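You operate a simulated robot arm through the tools that you are given. There is no shell and no other tool. Be economical: measure what you need, move in short steps, check, and stop when the job is done.

You are at the controls of a simulated two-armed robot. One attempt, no reset.

TASK
Brush a patch of grease on the roller core's bearing and cap it again.
Fine: use the round brush and the grease tin. Hold the core while you turn the cap off and while you brush. Put the brush back. Set down upright: round brush. A coat counts when it lies all over at full strength: go over it till it gets no stronger.

It is judged by the outcome, as a careful person would: the job done as asked, and still so three seconds after it is handed in. It fails if anything else is knocked over, pushed out of place, dropped, spilled or broken. A push-on lid holds only when it is set on centred and level and pressed home; a screw cap is set on level and turned clockwise until tight.

THE ROBOT
Two 7-joint arms with two-finger parallel grippers on one trunk, on a base that drives. Base frame: it is fixed to the floor where the robot stands at the start and does not move with it; the origin is under the middle of the robot, x ahead of it, y to its left, z up; the surface under the hand at the start is at about z = 800. Lengths are in mm, angles in degrees, forces in N, time in s.
The left shoulder is at the start at [70, 163, 1195], the right one opposite. With the tool pointing down near the work surface each hand reaches from about 380 to 880 mm from the robot's upright axis, wherever it stands, measured 20 degrees to its own side. Places, roughly: grease tin [700, -200, 800]; top of the wooden table [600, 300, 800]. Payload 3.43 kg a hand.
Tool frame (each hand has its own): the origin (TCP) lies between the finger pads and is the grasp point; the fingertips stand 34 mm ahead of it; z points along the fingers, y is the line along which they close. The gripper opens to 128 mm. The fingers are 24 mm wide and 12 mm thick; the gripper's body (48 by 130 mm) begins 96 mm behind the TCP.
Orientation is that of the tool frame in the base frame, as a unit quaternion [w, x, y, z]. With the fingers straight down and closing along the base's y, the tool's x points along the base's -x, its y along +y and its z along -z.

THE INTERFACE
- The arms move only by the tool arm_command. It takes "left_increments", "right_increments" or both (then of equal length, played together; a hand with none holds still); each is a list of rows, each an object of numbers (a shift or turn left out is 0, a gripper value left out holds the last): "tx", "ty", "tz": the shift along the tool's x, y, z in mm; "ax", "ay", "az": the turn, a rotation vector about the tool's x, y, z in degrees; "claw": the opening in per cent of the stroke, from 0 (shut) to 100 (fully open). In form: [{"tx": .., "ty": .., "tz": .., "ax": .., "ay": .., "az": .., "claw": ..}, ...]. A call has 1 to 8 rows; each row shifts and turns the commanded pose from where the row before left it, along the tool's axes as they then stand. Each row takes 0.2 s and may step no farther than 50 mm and 8.6 degrees from the row before; otherwise, or with a gripper value out of range, the whole call is refused. Where a pose cannot be reached the arm comes as near as it can. A force on the tool above 90 N (or 10 N above the force at the start of the call, whichever is more), or a blocked arm, ends the call early, and 0.2 s more pass. Each finger travels about 153 mm/s and halts on what it meets, pressing with about 21 N; the grip force reading is that of the motor and also rises with nothing between the fingers. The clock runs only during rows and for 0.2 s after the last one: add rows that do not move to give the fingers time. The reply holds the time, the measured pose of the TCP, the force on the tool along the base axes, the opening and the grip force, in the units named above and with some noise, with the torque about the TCP (base axes, N m) and any sound that the robot's microphone picked up, and new pictures: "pictures" is both (left out), scene, wrist or none (wrist: the cameras of the hands that moved).
- Cameras (640 x 400 px; columns grow to the right, rows downward): "scene" is now at [134.4, -30.2, 1420.6]; the picture's right is [-0.35, -0.94, 0.00], its down [-0.56, 0.21, -0.80] and it looks along [0.75, -0.28, -0.60] (base axes); focal length 214 px, centre (320, 200). "left" rides on the left gripper at [76, 11, -160] in its tool frame; the picture's right is [-0.15, 0.99, 0.00], its down [-0.88, -0.13, -0.46] and it looks along [-0.45, -0.07, 0.89] (tool axes); focal length 234 px, centre (320, 200). "right" rides on the right gripper at [76, -11, -160] in its tool frame; the picture's right is [0.15, 0.99, 0.00], its down [-0.88, 0.13, -0.46] and it looks along [-0.45, 0.07, 0.89] (tool axes); focal length 234 px, centre (320, 200). There is no depth. A picture from a camera that has moved, and an enlarged one, comes with that camera's place and axes in the base frame and with its lens.
- slide_trunk(by): slides the trunk up (or, below 0, down) by that many mm; the arms and the scene camera ride with it, the base frame stays. It gives what a move gives, with no picture.
- base_move(legs): drives the robot by 1 to 6 legs, each [ahead, left, turn to the left] in mm, mm and degrees, along the robot's own axes; the way and the turn of a leg run together, so that a leg with both is an arc; at most 1500 mm and 180 degrees a leg. The arms and the cameras ride along, it lands a little off, and it stops where it bumps. It gives what a move gives, and a new picture of the scene camera.
- pan_tilt(pan, tilt): turns the head with the scene camera to pan (to the left, within 86 degrees either way) and tilt (down, from -29 to 69), counted from straight ahead of the robot. It gives what a move gives, and a new picture of the scene camera.
- close_up(camera, box): a new picture of the part [left, top, right, bottom] of that camera's present view, enlarged. No time passes.
- finish_job(): hands the job in; it is judged then, once.

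Go step by step. Nothing tells you exact positions but the pictures and the camera data: compare them with the known pose of the tool, close in by small moves and look again before you grip or let go. The budget is 120 turns and 260 pictures, counting those below and the enlarged ones. Unless the task says otherwise, let go and move clear before handing in, and close with one line.

The tools are called by a JSON object that holds its "op" and its "data". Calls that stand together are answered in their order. arm_command: Moves the arms, as the interface text tells. Its arguments: {"type":"object","properties":{"left_increments":{"type":"array","items":{"type":"object","properties":{"tx":{"type":"number"},"ty":{"type":"number"},"tz":{"type":"number"},"ax":{"type":"number"},"ay":{"type":"number"},"az":{"type":"number"},"claw":{"type":"number"}}}},"right_increments":{"type":"array","items":{"type":"object","properties":{"tx":{"type":"number"},"ty":{"type":"number"},"tz":{"type":"number"},"ax":{"type":"number"},"ay":{"type":"number"},"az":{"type":"number"},"claw":{"type":"number"}}}},"pictures":{"type":"string","enum":["both","scene","wrist","none"]}},"required":[]} The other tools are called the same way: slide_trunk (by) slides the trunk up or down; base_move (legs) drives the base; pan_tilt (pan, tilt) turns the head that bears the scene camera; close_up (camera, box) takes an enlarged picture of a part of a camera's view; finish_job () hands the job in.

At the start:

```text
time: 0.0
left_ee_pos: [627.5, 167.6, 1288.5]
left_tcp_rot: [-0.001, -0.002, 1.0, 0.0]
left_ft_force: [-0.2, -0.3, 0.2]
left_torque: [0.02, -0.01, 0.03]
left_width: 128.1
left_gripper_force: 0.0
right_ee_pos: [421.1, -307.7, 1327.2]
right_tcp_rot: [0.0, 0.001, 1.0, 0.0]
right_ft_force: [0.0, 0.1, 0.1]
right_torque: [-0.01, 0.03, -0.05]
right_width: 127.9
right_gripper_force: 0.0
trunk travel left (down, up): [-675.0, 265.0]
robot x, y, heading: [-2.1, 1.7, 0.1]
head pan, tilt: [-20.5, 36.6]
```

scene: 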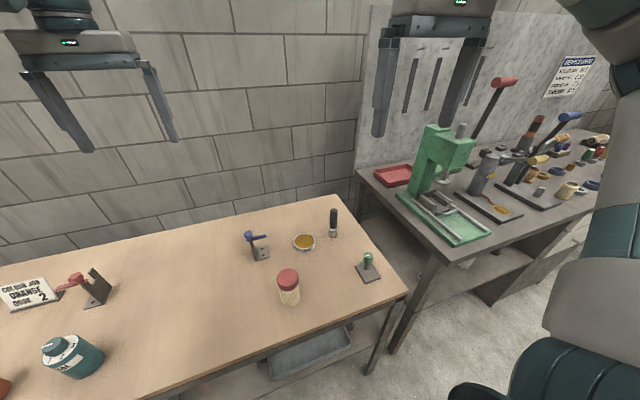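
right: 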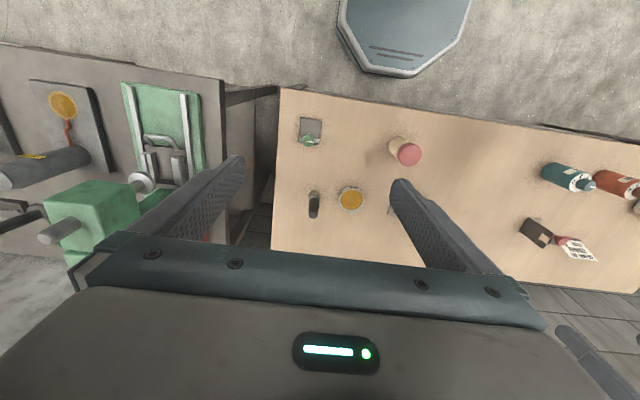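
left: 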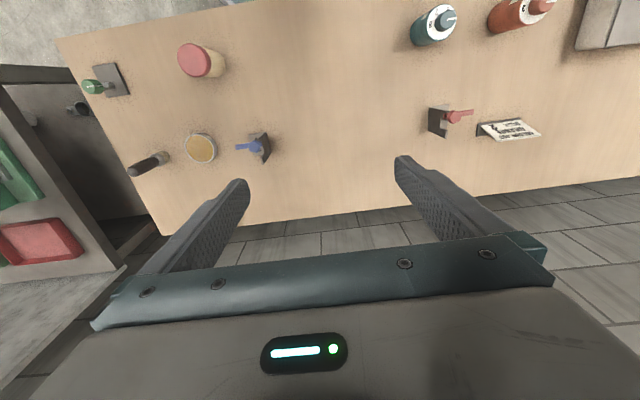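

I see a wooden table with a red-capped jar (probably the roller core with cap), a yellow tin (grease), a dark round brush standing upright, and blue and green fixtures. I'll enlarge before deciding what is what.

{"op": "close_up", "data": {"camera": "scene", "box": [220, 190, 420, 315]}}

{"op": "close_up", "data": {"camera": "right", "box": [270, 90, 470, 215]}}

{"op": "close_up", "data": {"camera": "scene", "box": [0, 250, 200, 400]}}

```text
3.20 times, centred on (320, 252) of scene
camera zoom: at [134.4, -30.2, 1420.6], right [-0.35, -0.94, 0.0], down [-0.56, 0.21, -0.8], along [0.75, -0.28, -0.6], focal length 686 px, centre (320, 32)
```

zoom: 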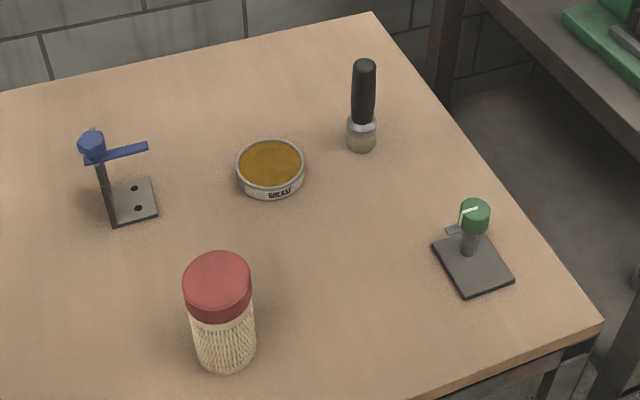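

```text
3.20 times, centred on (370, 152) of right
camera zoom: at [345.3, -318.9, 1487.5], right [-0.15, 0.99, 0.0], down [0.88, 0.13, 0.46], along [0.45, 0.07, -0.89], focal length 749 px, centre (160, 352)
```

zoom: 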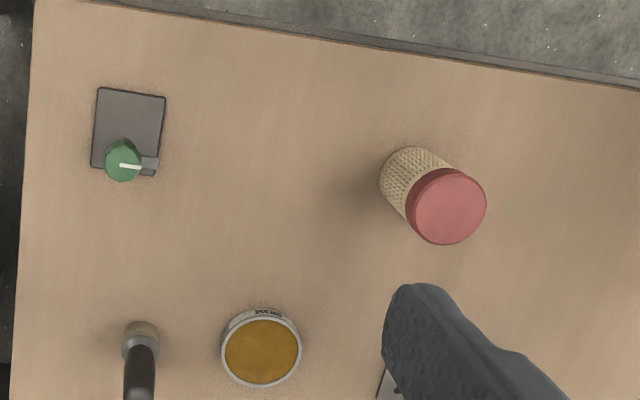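

```text
2.67 times, centred on (100, 325) of scene
camera zoom: at [134.4, -30.2, 1420.6], right [-0.35, -0.94, 0.0], down [-0.56, 0.21, -0.8], along [0.75, -0.28, -0.6], focal length 572 px, centre (907, -133)
```

zoom: 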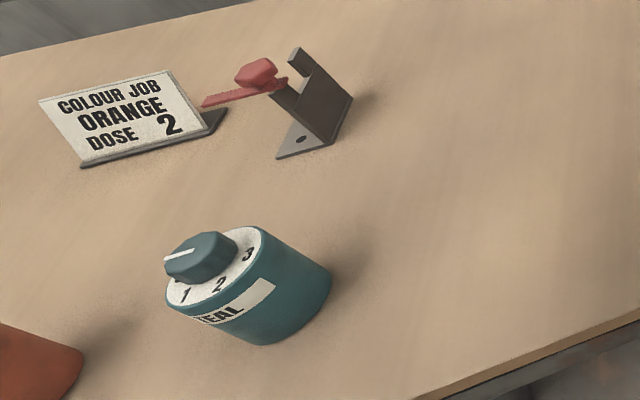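

The red-capped knurled cylinder is the roller core, at about (477, -68), diameter ~57, height ~117 with the cap from about z = 890. The grease tin is at (673, -168) and the brush at (676, -286). I'll first turn the left hand about the vertical so that it can hold the core from its left side.

{"op": "arm_command", "data": {"left_increments": [{"az": -8.2}, {"az": -8.2}, {"az": -8.2}, {"az": -8.2}, {"az": -8.2}, {"az": -8.2}, {"az": -8.2}, {"az": -8.2}], "pictures": "none"}}

{"op": "arm_command", "data": {"left_increments": [{"az": -8.2}, {"az": -8.2}, {"az": -8.2}, {"az": -8.2}, {"az": -8.2}, {"az": -8.2}], "pictures": "none"}}

```text
time: 1.8
left_ee_pos: [626.7, 165.6, 1287.4]
left_tcp_rot: [0.0, -0.543, 0.84, 0.0]
left_ft_force: [0.1, -0.9, -0.3]
left_torque: [0.02, -0.02, 0.02]
left_width: 128.0
left_gripper_force: 0.1
right_ee_pos: [421.3, -307.3, 1327.1]
right_tcp_rot: [0.0, 0.0, 1.0, 0.0]
right_ft_force: [0.2, -0.4, 0.0]
right_torque: [0.01, 0.0, -0.01]
right_width: 128.0
right_gripper_force: 0.1
trunk travel left (down, up): [-675.0, 265.0]
robot x, y, heading: [-1.2, -1.1, -0.0]
head pan, tilt: [-20.5, 36.6]
```

```text
time: 3.2
left_ee_pos: [625.6, 166.9, 1289.4]
left_tcp_rot: [0.001, 0.843, -0.537, 0.0]
left_ft_force: [-0.5, 0.3, -0.3]
left_torque: [-0.02, -0.03, -0.02]
left_width: 127.8
left_gripper_force: 0.0
right_ee_pos: [420.6, -307.7, 1327.6]
right_tcp_rot: [0.0, 0.0, 1.0, -0.001]
right_ft_force: [-0.4, 0.6, -0.6]
right_torque: [0.0, 0.0, 0.0]
right_width: 128.0
right_gripper_force: 0.0
trunk travel left (down, up): [-675.0, 265.0]
robot x, y, heading: [0.2, 5.8, -0.0]
head pan, tilt: [-20.5, 36.6]
```

The left wrist turned freely. I'll drive back a little for comfortable reach and then tilt the left hand.

{"op": "base_move", "data": {"legs": [[-70, 0, 0]]}}

{"op": "arm_command", "data": {"left_increments": [{"ay": 7.5}, {"ay": 7.5}, {"ay": 7.5}, {"ay": 7.5}, {"ay": 7.5}, {"ay": 7.5}, {"ay": 7.5}, {"ay": 7.5}], "pictures": "wrist"}}

```text
time: 4.2
left_ee_pos: [559.2, 167.8, 1287.8]
left_tcp_rot: [0.001, 0.843, -0.538, -0.001]
left_ft_force: [-0.3, -0.6, -0.4]
left_torque: [0.01, 0.0, 0.0]
left_width: 127.9
left_gripper_force: 0.1
right_ee_pos: [354.2, -307.0, 1327.0]
right_tcp_rot: [-0.001, 0.0, 1.0, 0.001]
right_ft_force: [0.7, 0.6, -0.2]
right_torque: [0.01, 0.01, -0.03]
right_width: 128.0
right_gripper_force: 0.1
trunk travel left (down, up): [-675.0, 265.0]
robot x, y, heading: [-69.4, -1.6, 0.0]
head pan, tilt: [-20.5, 36.6]
camera scene: at [67.7, -30.2, 1420.2], right [-0.35, -0.94, 0.0], down [-0.56, 0.21, -0.8], along [0.75, -0.28, -0.6], focal length 214 px, centre (320, 200)
```

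scene: 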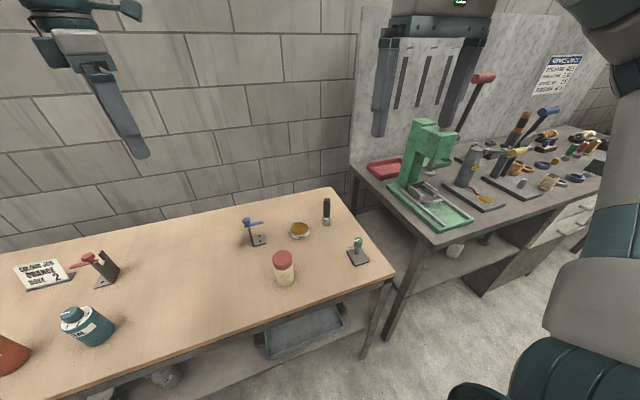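

```text
time: 6.0
left_ee_pos: [556.9, 168.0, 1287.6]
left_tcp_rot: [0.27, 0.729, -0.465, 0.423]
left_ft_force: [-1.1, 0.0, 0.7]
left_torque: [-0.02, 0.03, 0.01]
left_width: 127.9
left_gripper_force: 0.1
right_ee_pos: [351.1, -307.2, 1326.9]
right_tcp_rot: [0.0, 0.0, 1.0, 0.0]
right_ft_force: [0.2, -0.8, -0.2]
right_torque: [-0.05, 0.0, 0.0]
right_width: 127.9
right_gripper_force: 0.1
trunk travel left (down, up): [-675.0, 265.0]
robot x, y, heading: [-68.8, -0.3, 0.0]
head pan, tilt: [-20.5, 36.6]
camera left: at [503.4, 254.8, 1433.6], right [-0.93, -0.35, -0.13], down [-0.23, 0.81, -0.54], along [0.29, -0.47, -0.83], focal length 234 px, centre (320, 200)
```

left: 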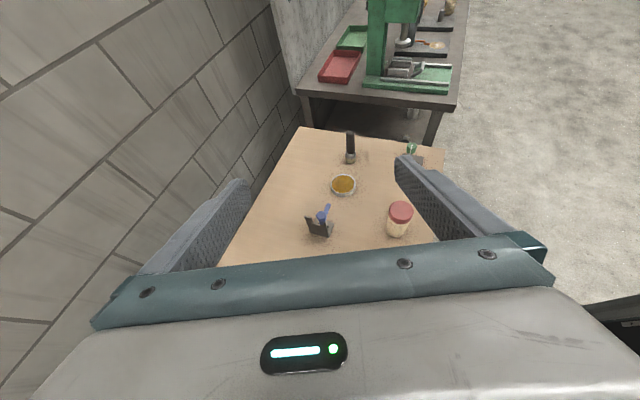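

The left hand is tilted 30° below horizontal and pointing at the core. I'll move it toward a pre-grasp point behind the core.

{"op": "arm_command", "data": {"left_increments": [{"tx": -30, "ty": 17.2, "tz": 23}, {"tx": -30, "ty": 17.2, "tz": 23}, {"tx": -30, "ty": 17.2, "tz": 23}, {"tx": -30, "ty": 17.2, "tz": 23}, {"tx": -30, "ty": 17.2, "tz": 23}, {"tx": -30, "ty": 17.2, "tz": 23}, {"tx": -30, "ty": 17.2, "tz": 23}, {"tx": -30, "ty": 17.2, "tz": 23}], "pictures": "both"}}

```text
time: 7.8
left_ee_pos: [448.8, 73.5, 988.4]
left_tcp_rot: [0.268, 0.731, -0.466, 0.421]
left_ft_force: [0.1, -0.4, 0.7]
left_torque: [0.01, 0.0, 0.03]
left_width: 128.2
left_gripper_force: 0.1
right_ee_pos: [352.8, -308.9, 1326.3]
right_tcp_rot: [-0.001, 0.0, 1.0, 0.001]
right_ft_force: [-0.5, -0.3, -0.3]
right_torque: [0.04, 0.03, 0.0]
right_width: 128.0
right_gripper_force: 0.0
trunk travel left (down, up): [-675.0, 265.0]
robot x, y, heading: [-67.8, 2.5, -0.1]
head pan, tilt: [-20.5, 36.6]
camera scene: at [66.1, -31.4, 1420.5], right [-0.35, -0.94, 0.0], down [-0.56, 0.21, -0.8], along [0.75, -0.28, -0.6], focal length 214 px, centre (320, 200)
camera left: at [395.8, 159.0, 1134.4], right [-0.93, -0.35, -0.13], down [-0.23, 0.81, -0.53], along [0.29, -0.47, -0.84], focal length 234 px, centre (320, 200)
```

scene: 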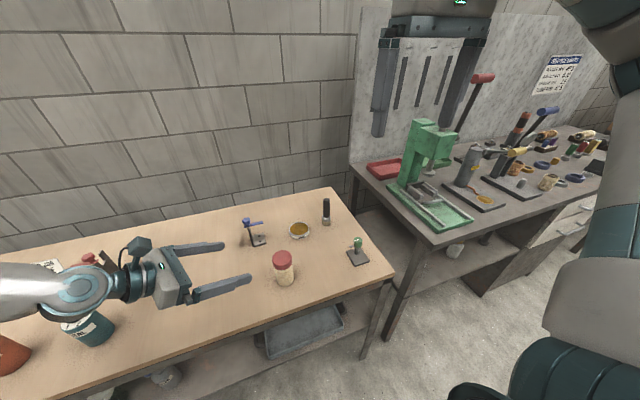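
left: 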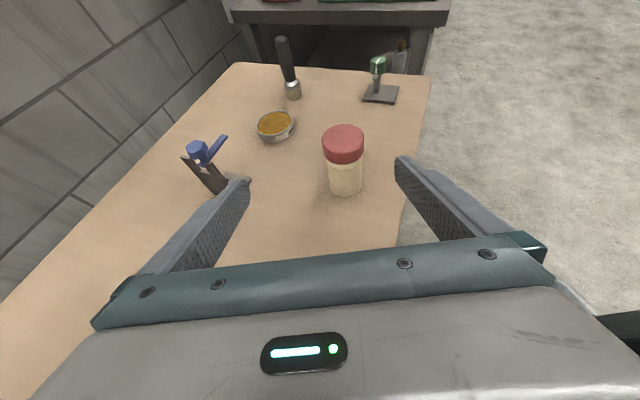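

The core still looks to be at about (479, -68). I'll move to 110 mm short of it along the approach axis and check the centring.

{"op": "arm_command", "data": {"left_increments": [{"tx": -19.3, "ty": 10.8, "tz": 28.8}, {"tx": -19.3, "ty": 10.8, "tz": 28.8}, {"tx": -19.3, "ty": 10.8, "tz": 28.8}, {}], "pictures": "wrist"}}

{"op": "close_up", "data": {"camera": "scene", "box": [150, 200, 350, 325]}}

```text
time: 8.8
left_ee_pos: [437.7, 17.5, 896.2]
left_tcp_rot: [0.269, 0.73, -0.466, 0.422]
left_ft_force: [0.5, -0.2, -0.9]
left_torque: [-0.01, -0.03, -0.02]
left_width: 128.1
left_gripper_force: 0.0
right_ee_pos: [352.0, -307.7, 1328.3]
right_tcp_rot: [-0.001, 0.0, 1.0, 0.0]
right_ft_force: [0.0, -0.7, 0.0]
right_torque: [0.01, -0.03, -0.01]
right_width: 128.1
right_gripper_force: 0.0
trunk travel left (down, up): [-675.0, 265.0]
robot x, y, heading: [-70.1, -3.0, -0.1]
head pan, tilt: [-20.5, 36.6]
camera left: at [384.6, 103.5, 1041.5], right [-0.93, -0.35, -0.13], down [-0.23, 0.81, -0.53], along [0.29, -0.47, -0.84], focal length 234 px, centre (320, 200)
```

left: 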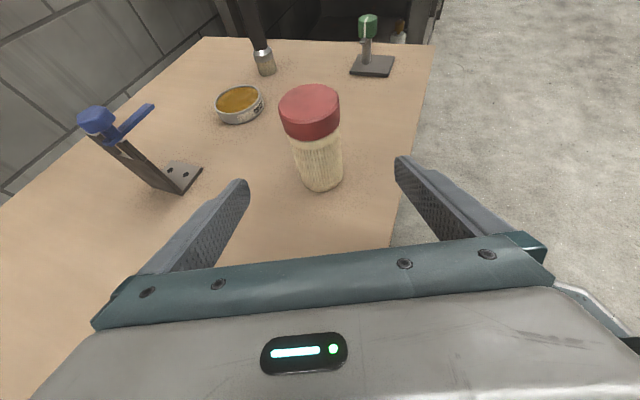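

```text
3.20 times, centred on (250, 262) of scene
camera zoom: at [64.8, -30.3, 1420.6], right [-0.35, -0.94, 0.0], down [-0.56, 0.21, -0.8], along [0.75, -0.28, -0.6], focal length 686 px, centre (544, 0)
```

zoom: 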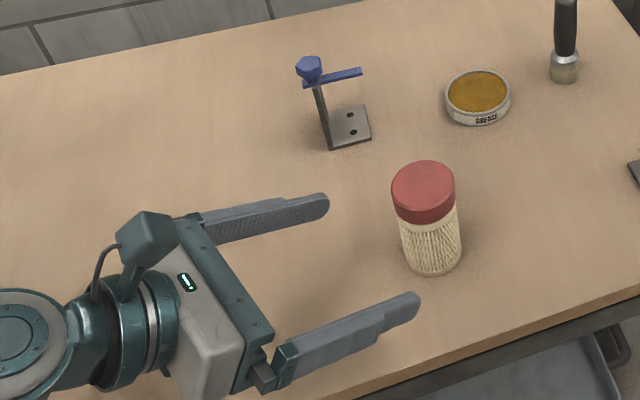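

The estimates agree: core axis (479, -67), cap top about z = 912. I'll slide the open fingers around the body.

{"op": "arm_command", "data": {"left_increments": [{"tx": -1.3, "ty": -0.4, "tz": 27.8}, {"tx": -1.3, "ty": -0.4, "tz": 27.8}, {"tx": -1.3, "ty": -0.4, "tz": 27.8}, {"tx": -1.3, "ty": -0.4, "tz": 27.8}, {}], "pictures": "wrist"}}

{"op": "close_up", "data": {"camera": "scene", "box": [190, 200, 350, 300]}}

```text
time: 10.0
left_ee_pos: [478.9, -65.2, 833.8]
left_tcp_rot: [0.268, 0.73, -0.466, 0.422]
left_ft_force: [-0.5, -0.2, 0.5]
left_torque: [0.0, 0.0, -0.04]
left_width: 128.1
left_gripper_force: 0.0
right_ee_pos: [351.2, -306.6, 1327.7]
right_tcp_rot: [0.0, 0.001, 1.0, 0.0]
right_ft_force: [0.3, 0.0, 0.5]
right_torque: [0.03, -0.02, -0.01]
right_width: 128.1
right_gripper_force: 0.1
trunk travel left (down, up): [-675.0, 265.0]
robot x, y, heading: [-71.0, 2.0, 0.1]
head pan, tilt: [-20.5, 36.6]
camera left: at [425.8, 20.3, 980.2], right [-0.93, -0.35, -0.13], down [-0.23, 0.81, -0.54], along [0.29, -0.47, -0.84], focal length 234 px, centre (320, 200)
```

left: 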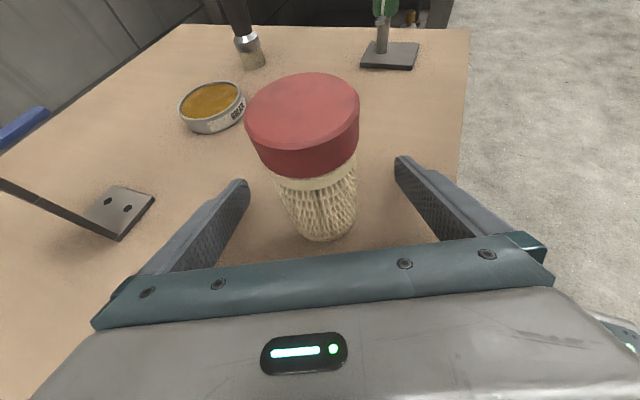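

```text
4.00 times, centred on (270, 250) of scene
camera zoom: at [64.6, -29.7, 1420.7], right [-0.35, -0.94, 0.0], down [-0.56, 0.21, -0.8], along [0.75, -0.28, -0.6], focal length 858 px, centre (520, 0)
```

zoom: 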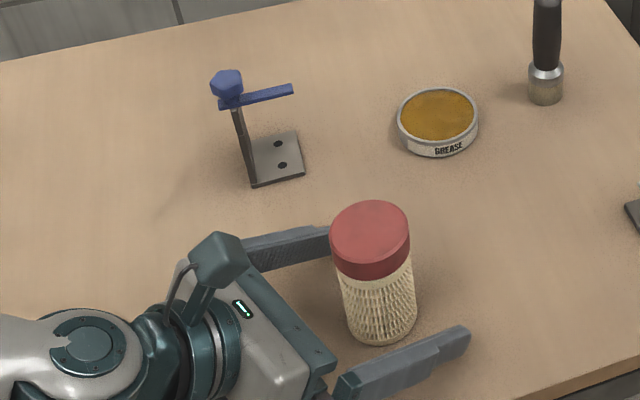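

The core is centred between the fingers. I'll close the left hand on it.

{"op": "arm_command", "data": {"left_increments": [{"claw": 60}, {"claw": 50}, {"claw": 44}, {"claw": 38}, {"claw": 30}, {"claw": 30}], "pictures": "both"}}

```text
time: 11.4
left_ee_pos: [479.4, -65.2, 835.2]
left_tcp_rot: [0.268, 0.731, -0.465, 0.422]
left_ft_force: [0.2, 0.3, 0.0]
left_torque: [0.02, 0.0, 0.0]
left_width: 55.3
left_gripper_force: 20.4
right_ee_pos: [351.9, -307.4, 1327.9]
right_tcp_rot: [0.001, 0.0, 1.0, 0.0]
right_ft_force: [0.5, 0.0, -0.4]
right_torque: [0.0, -0.02, 0.0]
right_width: 128.0
right_gripper_force: 0.1
trunk travel left (down, up): [-675.0, 265.0]
robot x, y, heading: [-69.0, -0.5, 0.1]
head pan, tilt: [-20.5, 36.6]
camera scene: at [65.1, -30.3, 1420.6], right [-0.35, -0.94, 0.0], down [-0.56, 0.21, -0.8], along [0.75, -0.28, -0.6], focal length 214 px, centre (320, 200)
camera left: at [426.0, 20.2, 980.1], right [-0.93, -0.35, -0.13], down [-0.23, 0.81, -0.53], along [0.29, -0.47, -0.84], focal length 234 px, centre (320, 200)
```

scene: 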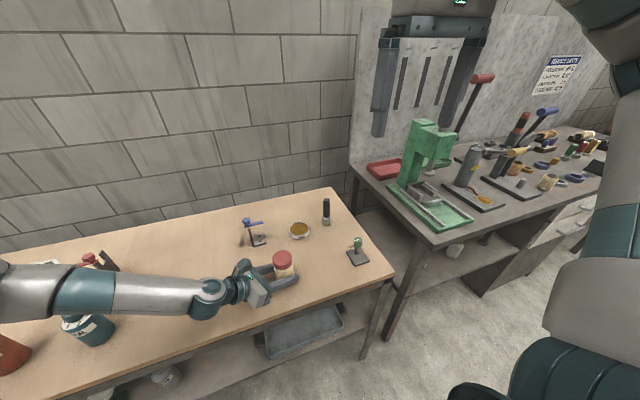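
left: 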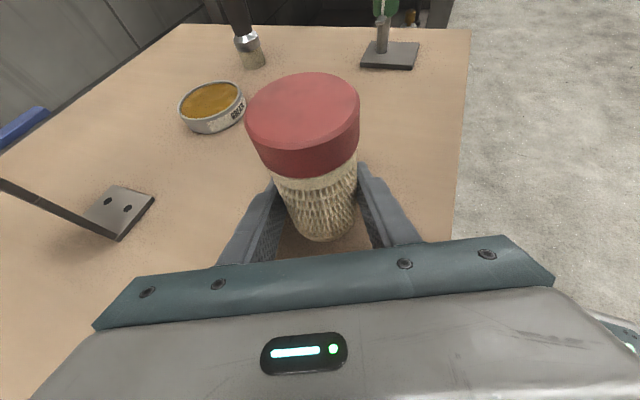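

The left hand holds the core firmly (55 mm). Next I'll bring the right hand above the cap.

{"op": "arm_command", "data": {"right_increments": [{"tx": -15.9, "ty": 30.2, "tz": 32, "claw": 66}, {"tx": -15.9, "ty": 30.2, "tz": 32}, {"tx": -15.9, "ty": 30.2, "tz": 32}, {"tx": -15.9, "ty": 30.2, "tz": 32}, {"tx": -15.9, "ty": 30.2, "tz": 32}, {"tx": -15.9, "ty": 30.2, "tz": 32}, {"tx": -15.9, "ty": 30.2, "tz": 32}, {"tx": -15.9, "ty": 30.2, "tz": 32}], "pictures": "both"}}

```text
time: 13.2
left_ee_pos: [479.1, -65.4, 834.4]
left_tcp_rot: [0.269, 0.73, -0.465, 0.422]
left_ft_force: [0.5, -0.2, 1.0]
left_torque: [0.04, -0.05, -0.03]
left_width: 54.9
left_gripper_force: 20.2
right_ee_pos: [477.6, -64.5, 1070.0]
right_tcp_rot: [-0.001, 0.0, 1.0, 0.0]
right_ft_force: [0.0, 0.0, -0.4]
right_torque: [-0.01, 0.01, 0.05]
right_width: 84.4
right_gripper_force: 0.2
trunk travel left (down, up): [-675.0, 265.0]
robot x, y, heading: [-64.5, -2.7, 0.3]
head pan, tilt: [-20.5, 36.6]
camera scene: at [65.8, -29.0, 1420.6], right [-0.35, -0.94, 0.0], down [-0.56, 0.21, -0.8], along [0.75, -0.28, -0.6], focal length 214 px, centre (320, 200)
camera right: at [403.5, -76.0, 1230.8], right [-0.15, 0.99, 0.0], down [0.88, 0.13, 0.46], along [0.45, 0.07, -0.89], focal length 234 px, centre (320, 200)
```

scene: 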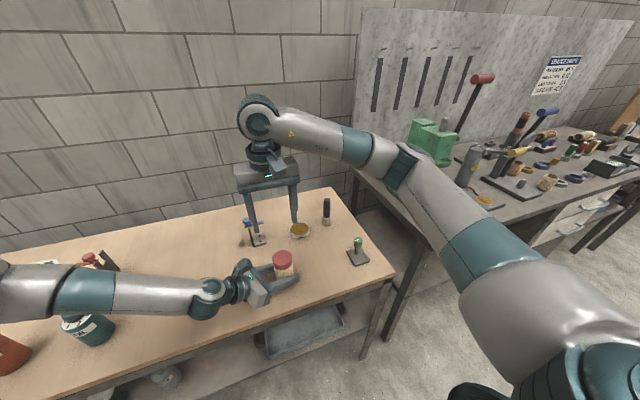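
right: 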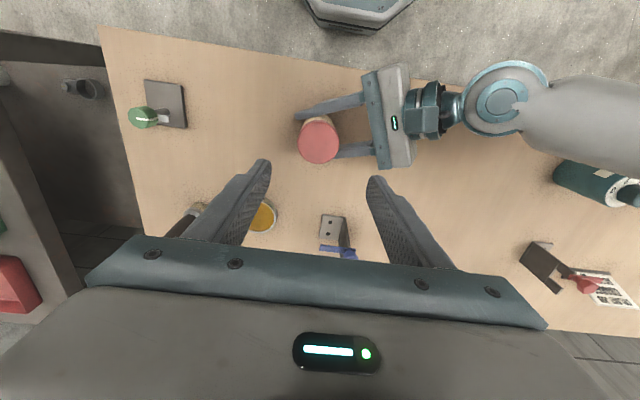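

The right hand is centred above the cap. I'll descend over it.

{"op": "arm_command", "data": {"right_increments": [{"tz": 38}, {"tz": 38}, {"tz": 38}, {"tz": 38}, {}], "pictures": "both"}}

{"op": "close_up", "data": {"camera": "scene", "box": [210, 200, 370, 300]}}

```text
time: 14.4
left_ee_pos: [479.2, -65.2, 833.8]
left_tcp_rot: [0.269, 0.73, -0.466, 0.422]
left_ft_force: [-0.4, 0.2, 0.5]
left_torque: [0.0, 0.02, -0.03]
left_width: 55.2
left_gripper_force: 21.6
right_ee_pos: [478.9, -64.8, 918.2]
right_tcp_rot: [0.0, 0.0, 1.0, 0.001]
right_ft_force: [0.9, -0.3, 0.4]
right_torque: [0.01, 0.01, -0.01]
right_width: 84.5
right_gripper_force: 0.0
trunk travel left (down, up): [-675.0, 265.0]
robot x, y, heading: [-70.4, -0.1, 0.1]
head pan, tilt: [-20.5, 36.6]
camera scene: at [65.2, -30.1, 1420.6], right [-0.35, -0.94, 0.0], down [-0.56, 0.21, -0.8], along [0.75, -0.28, -0.6], focal length 214 px, centre (320, 200)
camera right: at [402.8, -76.8, 1078.8], right [-0.15, 0.99, 0.0], down [0.88, 0.13, 0.46], along [0.45, 0.07, -0.89], focal length 234 px, centre (320, 200)
```

scene: 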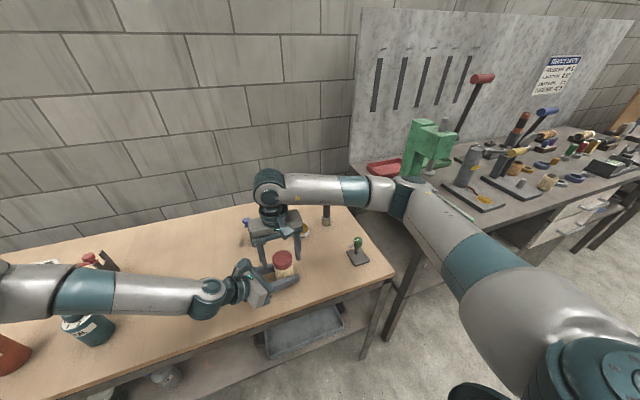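
right: 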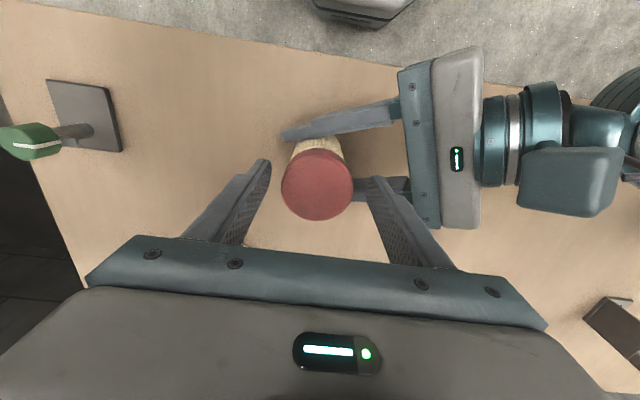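

```text
4.00 times, centred on (290, 250) of scene
camera zoom: at [65.2, -30.1, 1420.6], right [-0.35, -0.94, 0.0], down [-0.56, 0.21, -0.8], along [0.75, -0.28, -0.6], focal length 858 px, centre (440, 0)
```

zoom: 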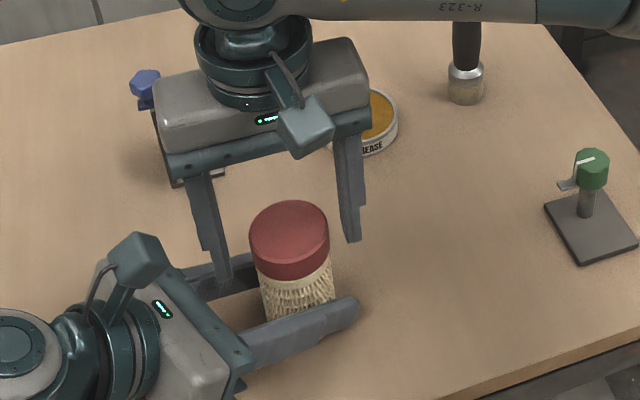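

The hand is nearly centred on the cap. I'll nudge it 2 mm and close on the cap.

{"op": "arm_command", "data": {"right_increments": [{"tx": 2, "ty": -1, "tz": 3}, {"claw": 50}, {"claw": 42}, {"claw": 34}, {"claw": 34}], "pictures": "wrist"}}

```text
time: 15.6
left_ee_pos: [479.4, -64.6, 833.5]
left_tcp_rot: [0.268, 0.731, -0.465, 0.421]
left_ft_force: [-1.9, 11.4, 2.2]
left_torque: [-0.52, -0.03, -0.01]
left_width: 55.0
left_gripper_force: 21.0
right_ee_pos: [476.8, -67.3, 916.0]
right_tcp_rot: [0.0, 0.001, 1.0, -0.001]
right_ft_force: [1.8, -14.2, -1.0]
right_torque: [-0.51, -0.12, -0.06]
right_width: 57.6
right_gripper_force: 21.2
trunk travel left (down, up): [-675.0, 265.0]
robot x, y, heading: [-72.1, 2.1, 0.2]
head pan, tilt: [-20.5, 36.6]
camera right: at [401.2, -78.4, 1076.1], right [-0.15, 0.99, 0.0], down [0.88, 0.13, 0.46], along [0.45, 0.06, -0.89], focal length 234 px, centre (320, 200)
```

right: 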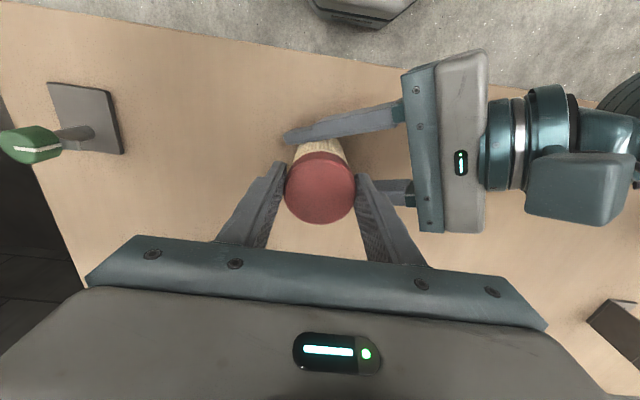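

The cap is gripped (57.6 mm) with about 14 N of side load toward -y. I'll follow it to relieve the load, then turn counter-clockwise.

{"op": "arm_command", "data": {"right_increments": [{"ty": -1.6}, {}, {"az": -4}, {"az": -6}, {"az": -6}], "pictures": "none"}}

```text
time: 16.8
left_ee_pos: [479.7, -66.0, 834.4]
left_tcp_rot: [0.27, 0.73, -0.466, 0.422]
left_ft_force: [-4.3, 11.9, 1.6]
left_torque: [-0.33, -0.28, 0.04]
left_width: 55.1
left_gripper_force: 20.9
right_ee_pos: [477.3, -68.5, 916.9]
right_tcp_rot: [0.0, -0.139, 0.99, 0.0]
right_ft_force: [4.7, -12.1, 0.5]
right_torque: [-0.53, -0.1, -0.13]
right_width: 57.6
right_gripper_force: 21.1
trunk travel left (down, up): [-675.0, 265.0]
robot x, y, heading: [-69.2, 4.1, -0.0]
head pan, tilt: [-20.5, 36.6]
```

{"op": "arm_command", "data": {"right_increments": [{"ty": -2}, {}, {"az": -8}, {"az": -8}, {"az": -8}, {"az": -8}, {"az": -8}], "pictures": "both"}}

```text
time: 18.4
left_ee_pos: [477.7, -65.8, 833.5]
left_tcp_rot: [0.269, 0.73, -0.466, 0.422]
left_ft_force: [-6.9, 3.7, -0.5]
left_torque: [-0.04, -0.61, 0.0]
left_width: 55.1
left_gripper_force: 21.6
right_ee_pos: [477.8, -69.8, 915.7]
right_tcp_rot: [0.0, -0.471, 0.882, 0.0]
right_ft_force: [6.9, -3.5, -0.3]
right_torque: [-0.22, -0.08, -0.04]
right_width: 57.5
right_gripper_force: 20.5
trunk travel left (down, up): [-675.0, 265.0]
robot x, y, heading: [-71.2, 0.8, 0.0]
head pan, tilt: [-20.5, 36.6]
camera scene: at [65.3, -30.2, 1420.6], right [-0.35, -0.94, 0.0], down [-0.56, 0.21, -0.8], along [0.75, -0.28, -0.6], focal length 214 px, centre (320, 200)
camera right: at [444.9, -139.9, 1076.6], right [-0.9, 0.43, 0.0], down [0.38, 0.8, 0.46], along [0.2, 0.41, -0.89], focal length 234 px, centre (320, 200)
```

scene: 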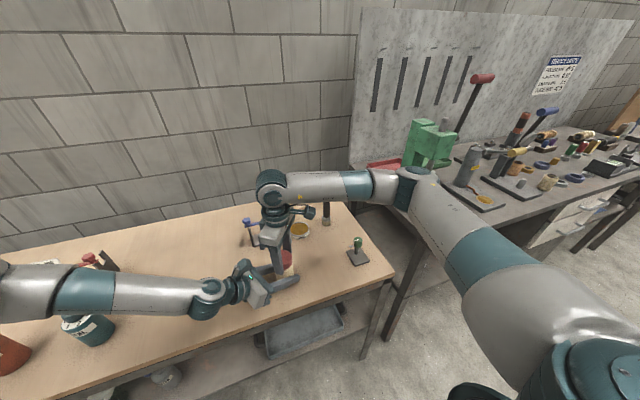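
right: 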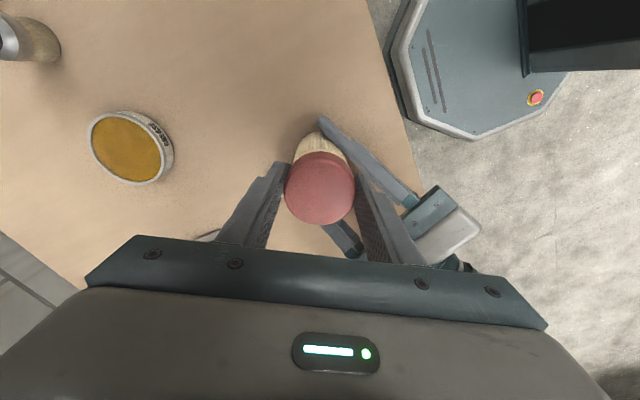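

The cap is turning easily, 56° so far. I'll continue while watching the forces.

{"op": "arm_command", "data": {"right_increments": [{"az": -8.4}, {"az": -8.4}, {"az": -8.4}, {"az": -8.4}, {"az": -8.4}, {"az": -8.4}, {"az": -8.4}, {"az": -8.4}], "pictures": "none"}}

```text
time: 20.2
left_ee_pos: [478.8, -67.5, 835.8]
left_tcp_rot: [0.269, 0.729, -0.466, 0.424]
left_ft_force: [-10.5, -16.3, -1.5]
left_torque: [0.76, -0.6, 0.03]
left_width: 59.4
left_gripper_force: 21.2
right_ee_pos: [466.1, -86.3, 921.1]
right_tcp_rot: [0.023, -0.631, 0.775, -0.033]
right_ft_force: [10.5, 17.4, -0.3]
right_torque: [0.67, -0.37, 0.02]
right_width: 58.6
right_gripper_force: 21.0
right hand out of reach, approached as far as the arm can: row 3, 4, 5, 6, 7, 8
trunk travel left (down, up): [-675.0, 265.0]
robot x, y, heading: [-72.2, 4.5, 0.2]
head pan, tilt: [-20.5, 36.6]
```

The wrist ran to its limit near 75° and the hand drifted. I'll turn back at once and look.

{"op": "arm_command", "data": {"right_increments": [{"az": 8.4}, {"az": 8.4}, {"az": 8.4}, {"az": 8.4}, {"az": 8.4}, {"az": 8.4}, {"az": 8.4}, {}], "pictures": "both"}}

{"op": "close_up", "data": {"camera": "scene", "box": [210, 200, 370, 300]}}

{"op": "close_up", "data": {"camera": "left", "box": [200, 0, 440, 260]}}

```text
time: 22.0
left_ee_pos: [478.4, -66.9, 833.9]
left_tcp_rot: [0.27, 0.729, -0.468, 0.42]
left_ft_force: [13.6, -4.1, -3.7]
left_torque: [0.15, 0.74, -0.03]
left_width: 58.6
left_gripper_force: 20.9
right_ee_pos: [469.6, -88.1, 921.0]
right_tcp_rot: [0.037, -0.166, 0.985, -0.021]
right_ft_force: [-12.9, 5.2, 2.8]
right_torque: [0.37, 0.41, 0.32]
right_width: 51.8
right_gripper_force: 6.9
trunk travel left (down, up): [-675.0, 265.0]
robot x, y, heading: [-67.7, -3.0, -0.0]
head pan, tilt: [-20.5, 36.6]
camera scene: at [65.4, -30.1, 1420.5], right [-0.35, -0.94, 0.0], down [-0.56, 0.21, -0.8], along [0.75, -0.28, -0.6], focal length 214 px, centre (320, 200)
camera right: at [389.1, -120.3, 1075.9], right [-0.46, 0.89, -0.06], down [0.75, 0.43, 0.51], along [0.47, 0.19, -0.86], focal length 234 px, centre (320, 200)
```

scene: 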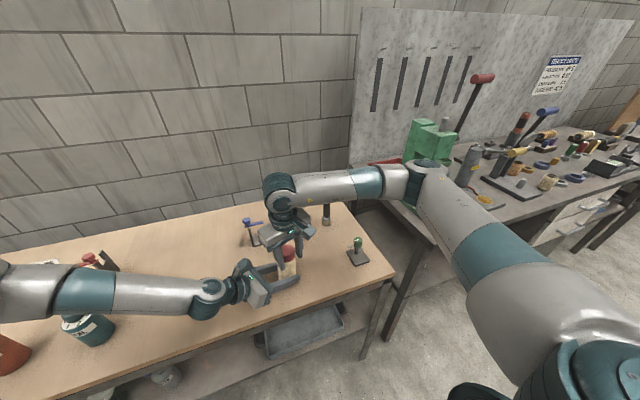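
right: 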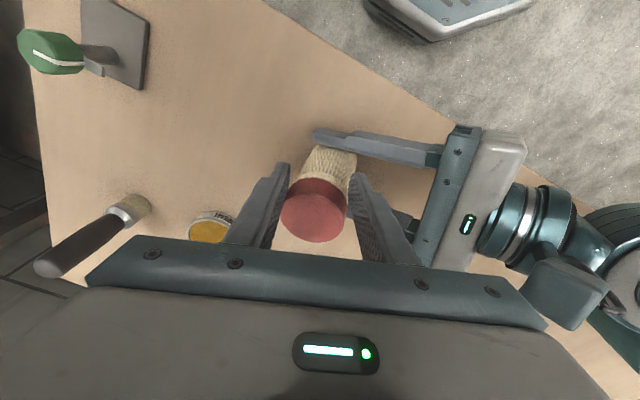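

```text
4.00 times, centred on (290, 250) of scene
camera zoom: at [65.4, -30.1, 1420.5], right [-0.35, -0.94, 0.0], down [-0.56, 0.21, -0.8], along [0.75, -0.28, -0.6], focal length 858 px, centre (440, 0)
```

zoom: 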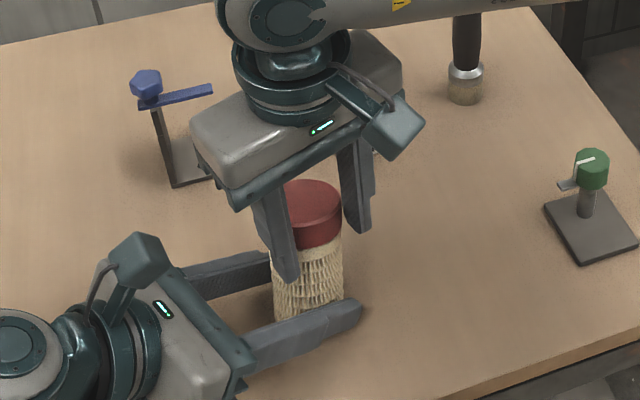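

```text
1.54 times, centred on (320, 130) of left
camera zoom: at [425.8, 19.8, 980.2], right [-0.93, -0.35, -0.13], down [-0.23, 0.81, -0.54], along [0.29, -0.47, -0.84], focal length 360 px, centre (320, 308)
```

zoom: 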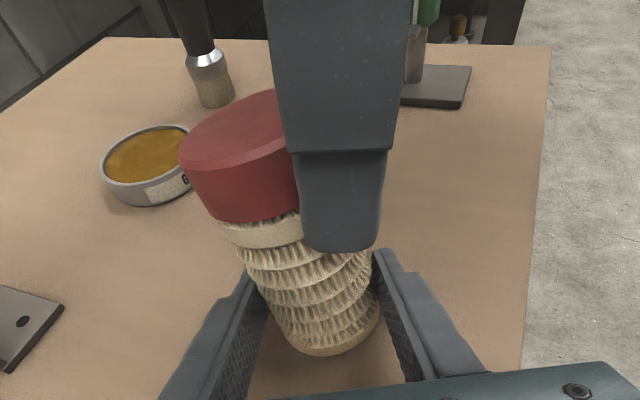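

The core got tilted in the left grip when the right wrist hit its limit. I'll open the right hand, rise clear and look before righting the core.

{"op": "arm_command", "data": {"right_increments": [{"claw": 60}, {"claw": 72}, {"tz": -15}, {"tz": -30}, {"tz": -40}, {"tz": -20}], "pictures": "none"}}

{"op": "close_up", "data": {"camera": "scene", "box": [210, 200, 370, 300]}}

{"op": "close_up", "data": {"camera": "left", "box": [200, 0, 440, 260]}}

```text
time: 23.4
left_ee_pos: [479.0, -65.5, 834.2]
left_tcp_rot: [0.268, 0.73, -0.466, 0.422]
left_ft_force: [-0.4, 0.6, 0.6]
left_torque: [-0.01, -0.01, -0.03]
left_width: 54.5
left_gripper_force: 20.9
right_ee_pos: [460.0, -86.2, 1025.8]
right_tcp_rot: [0.036, -0.167, 0.985, -0.022]
right_ft_force: [0.0, -0.6, 0.2]
right_torque: [-0.02, 0.02, -0.01]
right_width: 92.1
right_gripper_force: 0.1
trunk travel left (down, up): [-675.0, 265.0]
robot x, y, heading: [-69.1, 0.2, 0.0]
head pan, tilt: [-20.5, 36.6]
```

```text
4.00 times, centred on (290, 250) of scene
camera zoom: at [64.9, -30.0, 1420.6], right [-0.35, -0.94, 0.0], down [-0.56, 0.21, -0.8], along [0.75, -0.28, -0.6], focal length 858 px, centre (440, 0)
```

zoom: 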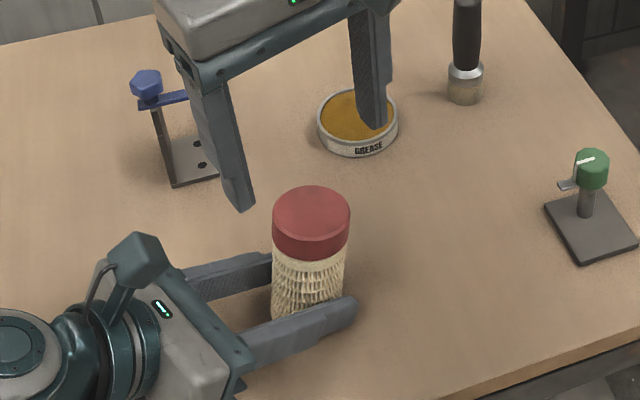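

```text
1.54 times, centred on (320, 130) of left
camera zoom: at [426.0, 20.5, 980.1], right [-0.93, -0.35, -0.13], down [-0.23, 0.81, -0.53], along [0.29, -0.47, -0.84], focal length 360 px, centre (320, 308)
```

zoom: 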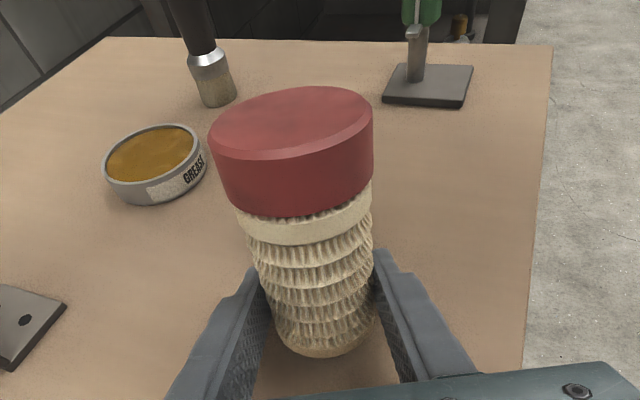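

The cap top is at about (490, -87, 910), so the core leans roughly 15° away from the left hand about its closing axis. I'll level it by turning the left hand about that same axis, without letting go.

{"op": "arm_command", "data": {"left_increments": [{"ay": 4}, {"ay": 4}, {"ay": 4}, {}], "right_increments": [{"tz": -10}, {"tz": -20}, {"tz": -20}, {}], "pictures": "both"}}

{"op": "close_up", "data": {"camera": "scene", "box": [210, 200, 370, 300]}}

```text
time: 24.4
left_ee_pos: [480.5, -66.4, 833.9]
left_tcp_rot: [0.316, 0.682, -0.435, 0.496]
left_ft_force: [-0.2, 0.7, -1.5]
left_torque: [0.01, 0.0, -0.01]
left_width: 54.4
left_gripper_force: 21.7
right_ee_pos: [456.1, -83.8, 1074.2]
right_tcp_rot: [0.036, -0.167, 0.985, -0.021]
right_ft_force: [0.3, 0.0, 0.3]
right_torque: [0.01, -0.01, 0.01]
right_width: 92.1
right_gripper_force: 0.0
trunk travel left (down, up): [-675.0, 265.0]
robot x, y, heading: [-71.0, -0.5, -0.1]
head pan, tilt: [-20.5, 36.6]
camera scene: at [65.6, -30.7, 1420.5], right [-0.35, -0.94, 0.0], down [-0.56, 0.21, -0.8], along [0.75, -0.28, -0.6], focal length 214 px, centre (320, 200)
camera right: at [376.9, -115.8, 1230.3], right [-0.46, 0.88, -0.06], down [0.75, 0.43, 0.5], along [0.47, 0.19, -0.86], focal length 234 px, centre (320, 200)
camera left: at [414.9, 45.7, 956.2], right [-0.92, -0.38, -0.14], down [-0.18, 0.69, -0.7], along [0.36, -0.61, -0.7], focal length 234 px, centre (320, 200)
```

scene: 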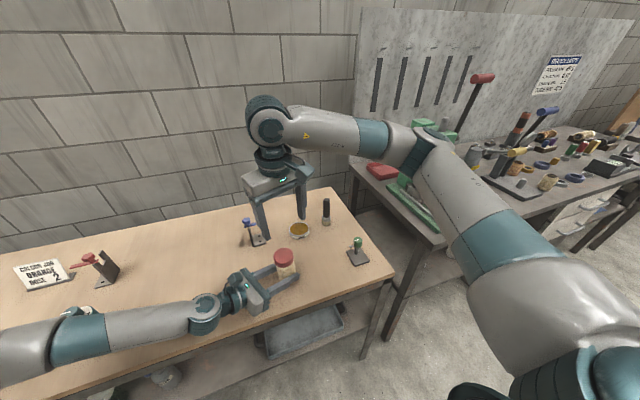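
right: 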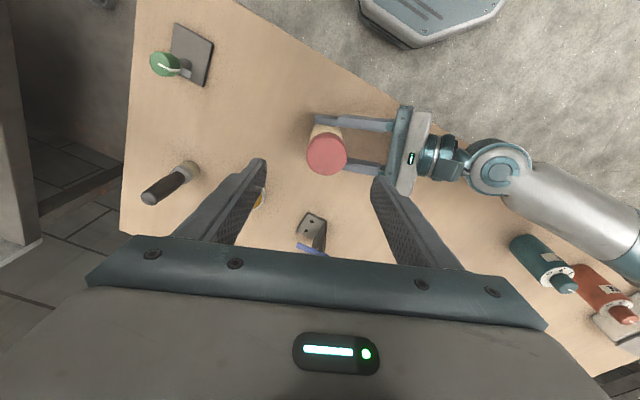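
left: 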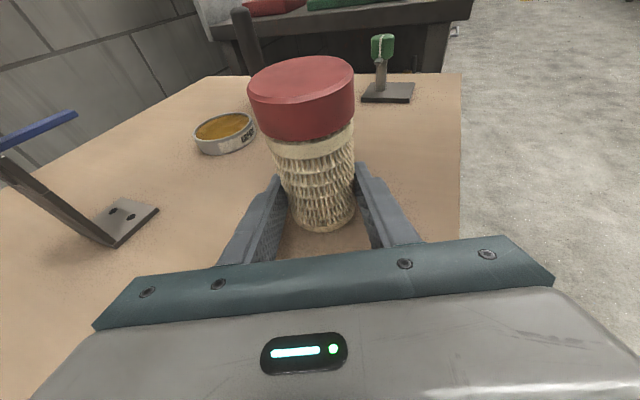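

```text
4.00 times, centred on (290, 250) of scene
camera zoom: at [65.6, -30.7, 1420.5], right [-0.35, -0.94, 0.0], down [-0.56, 0.21, -0.8], along [0.75, -0.28, -0.6], focal length 858 px, centre (440, 0)
```

zoom: 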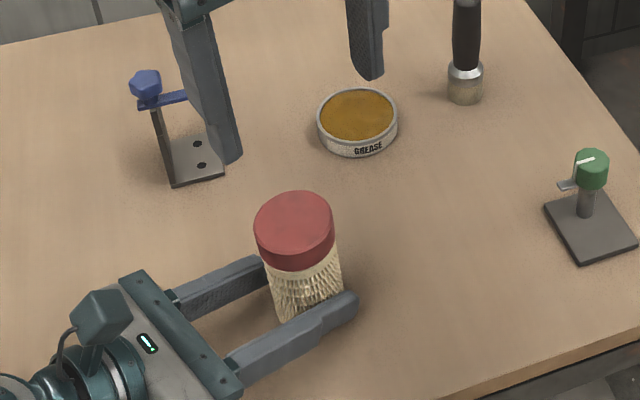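

The core now looks upright within a few degrees, standing about 8 mm deeper in the grip. I'll open the left hand slightly so the core settles flat, recentre on it and regrip.

{"op": "arm_command", "data": {"left_increments": [{"claw": 47}, {"claw": 52}, {}, {}], "pictures": "wrist"}}

{"op": "close_up", "data": {"camera": "scene", "box": [210, 200, 370, 300]}}

```text
time: 25.4
left_ee_pos: [479.9, -64.1, 834.0]
left_tcp_rot: [0.316, 0.682, -0.435, 0.495]
left_ft_force: [0.0, 0.0, 0.8]
left_torque: [0.02, 0.01, 0.02]
left_width: 66.6
left_gripper_force: 0.2
right_ee_pos: [457.0, -84.6, 1074.9]
right_tcp_rot: [0.036, -0.168, 0.985, -0.023]
right_ft_force: [0.3, 0.0, -0.2]
right_torque: [-0.03, 0.01, 0.03]
right_width: 92.3
right_gripper_force: 0.0
trunk travel left (down, up): [-675.0, 265.0]
robot x, y, heading: [-68.6, 0.3, 0.4]
head pan, tilt: [-20.5, 36.6]
camera left: at [414.7, 45.8, 956.4], right [-0.92, -0.38, -0.14], down [-0.18, 0.69, -0.7], along [0.36, -0.61, -0.7], focal length 234 px, centre (320, 200)
```

left: 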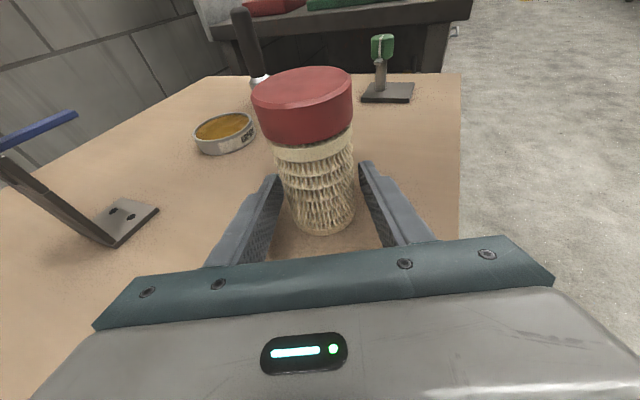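

```text
4.00 times, centred on (290, 250) of scene
camera zoom: at [65.2, -30.2, 1420.6], right [-0.35, -0.94, 0.0], down [-0.56, 0.21, -0.8], along [0.75, -0.28, -0.6], focal length 858 px, centre (440, 0)
```

zoom: 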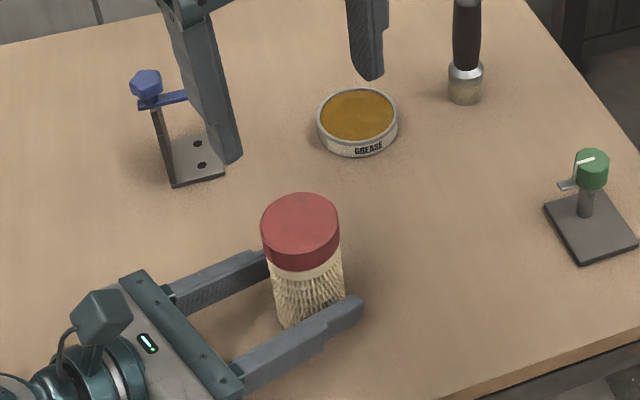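

The core stands flat at about (486, -76). I'll advance the left hand 12 mm and regrip.

{"op": "arm_command", "data": {"left_increments": [{"tx": 3.7, "tz": 11.4}, {}, {"claw": 45}, {"claw": 36}, {"claw": 30}, {}], "pictures": "wrist"}}

{"op": "close_up", "data": {"camera": "scene", "box": [210, 200, 370, 300]}}

```text
time: 26.8
left_ee_pos: [483.6, -76.4, 834.5]
left_tcp_rot: [0.317, 0.682, -0.436, 0.495]
left_ft_force: [0.5, 0.7, 0.5]
left_torque: [0.01, -0.07, 0.04]
left_width: 54.8
left_gripper_force: 21.1
right_ee_pos: [456.6, -84.3, 1074.6]
right_tcp_rot: [0.037, -0.167, 0.985, -0.022]
right_ft_force: [0.3, 0.8, -1.0]
right_torque: [-0.01, -0.03, 0.0]
right_width: 92.3
right_gripper_force: 0.1
trunk travel left (down, up): [-675.0, 265.0]
robot x, y, heading: [-67.8, -0.4, -0.0]
head pan, tilt: [-20.5, 36.6]
camera left: at [419.2, 35.1, 956.6], right [-0.92, -0.38, -0.14], down [-0.18, 0.69, -0.7], along [0.36, -0.61, -0.7], focal length 234 px, centre (320, 200)
```

left: 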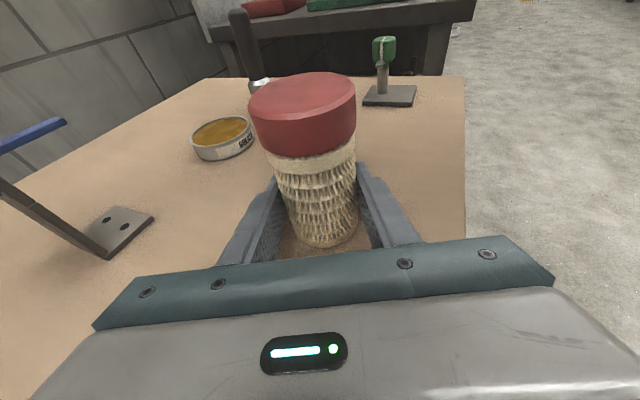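

```text
4.00 times, centred on (290, 250) of scene
camera zoom: at [65.1, -30.1, 1420.6], right [-0.35, -0.94, 0.0], down [-0.56, 0.21, -0.8], along [0.75, -0.28, -0.6], focal length 858 px, centre (440, 0)
```

zoom: 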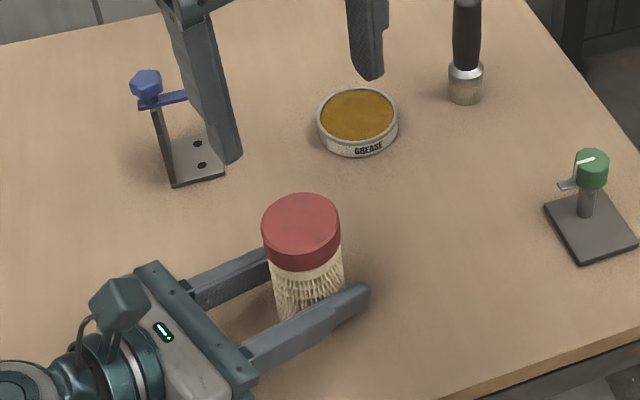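

Good grip, core upright. I'll level the right hand and turn it clockwise in the air, to have a full turning range.

{"op": "arm_command", "data": {"right_increments": [{"ax": -3.1, "ay": 3.8}, {"az": 8.4}, {"az": 8.4}, {"az": 8.4}, {"az": 8.4}, {"az": 8.4}, {"az": 8.4}, {"az": 8.4}], "pictures": "none"}}

{"op": "arm_command", "data": {"right_increments": [{"az": 8.4}, {"az": 8.4}, {"az": 8.4}, {"az": 8.4}, {"az": 8.4}, {}], "pictures": "wrist"}}

```text
time: 28.6
left_ee_pos: [483.3, -76.0, 835.1]
left_tcp_rot: [0.316, 0.682, -0.435, 0.495]
left_ft_force: [1.3, 0.5, 1.7]
left_torque: [-0.02, -0.02, -0.01]
left_width: 55.0
left_gripper_force: 20.8
right_ee_pos: [456.8, -85.6, 1074.3]
right_tcp_rot: [0.0, 0.339, 0.941, -0.001]
right_ft_force: [-0.4, 0.5, 0.4]
right_torque: [0.0, -0.01, 0.0]
right_width: 92.2
right_gripper_force: 0.0
trunk travel left (down, up): [-675.0, 265.0]
robot x, y, heading: [-69.8, -0.2, 0.2]
head pan, tilt: [-20.5, 36.6]
```

```text
time: 30.0
left_ee_pos: [483.5, -76.5, 835.0]
left_tcp_rot: [0.317, 0.682, -0.436, 0.495]
left_ft_force: [0.2, -0.7, 1.8]
left_torque: [-0.01, -0.01, 0.04]
left_width: 54.9
left_gripper_force: 21.1
right_ee_pos: [456.0, -84.9, 1074.7]
right_tcp_rot: [0.001, 0.653, 0.757, -0.001]
right_ft_force: [0.1, -0.9, -0.1]
right_torque: [0.03, 0.0, 0.0]
right_width: 92.1
right_gripper_force: 0.1
trunk travel left (down, up): [-675.0, 265.0]
robot x, y, heading: [-64.2, 2.7, -0.1]
head pan, tilt: [-20.5, 36.6]
camera right: at [434.8, -11.5, 1235.3], right [0.96, 0.29, 0.0], down [0.26, -0.85, 0.46], along [0.13, -0.44, -0.89], focal length 234 px, centre (320, 200)
```

right: 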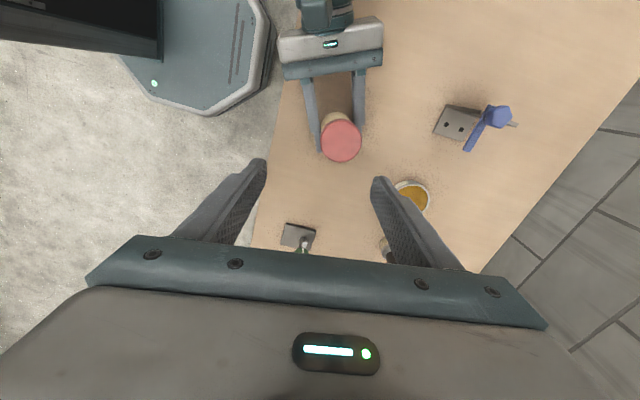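

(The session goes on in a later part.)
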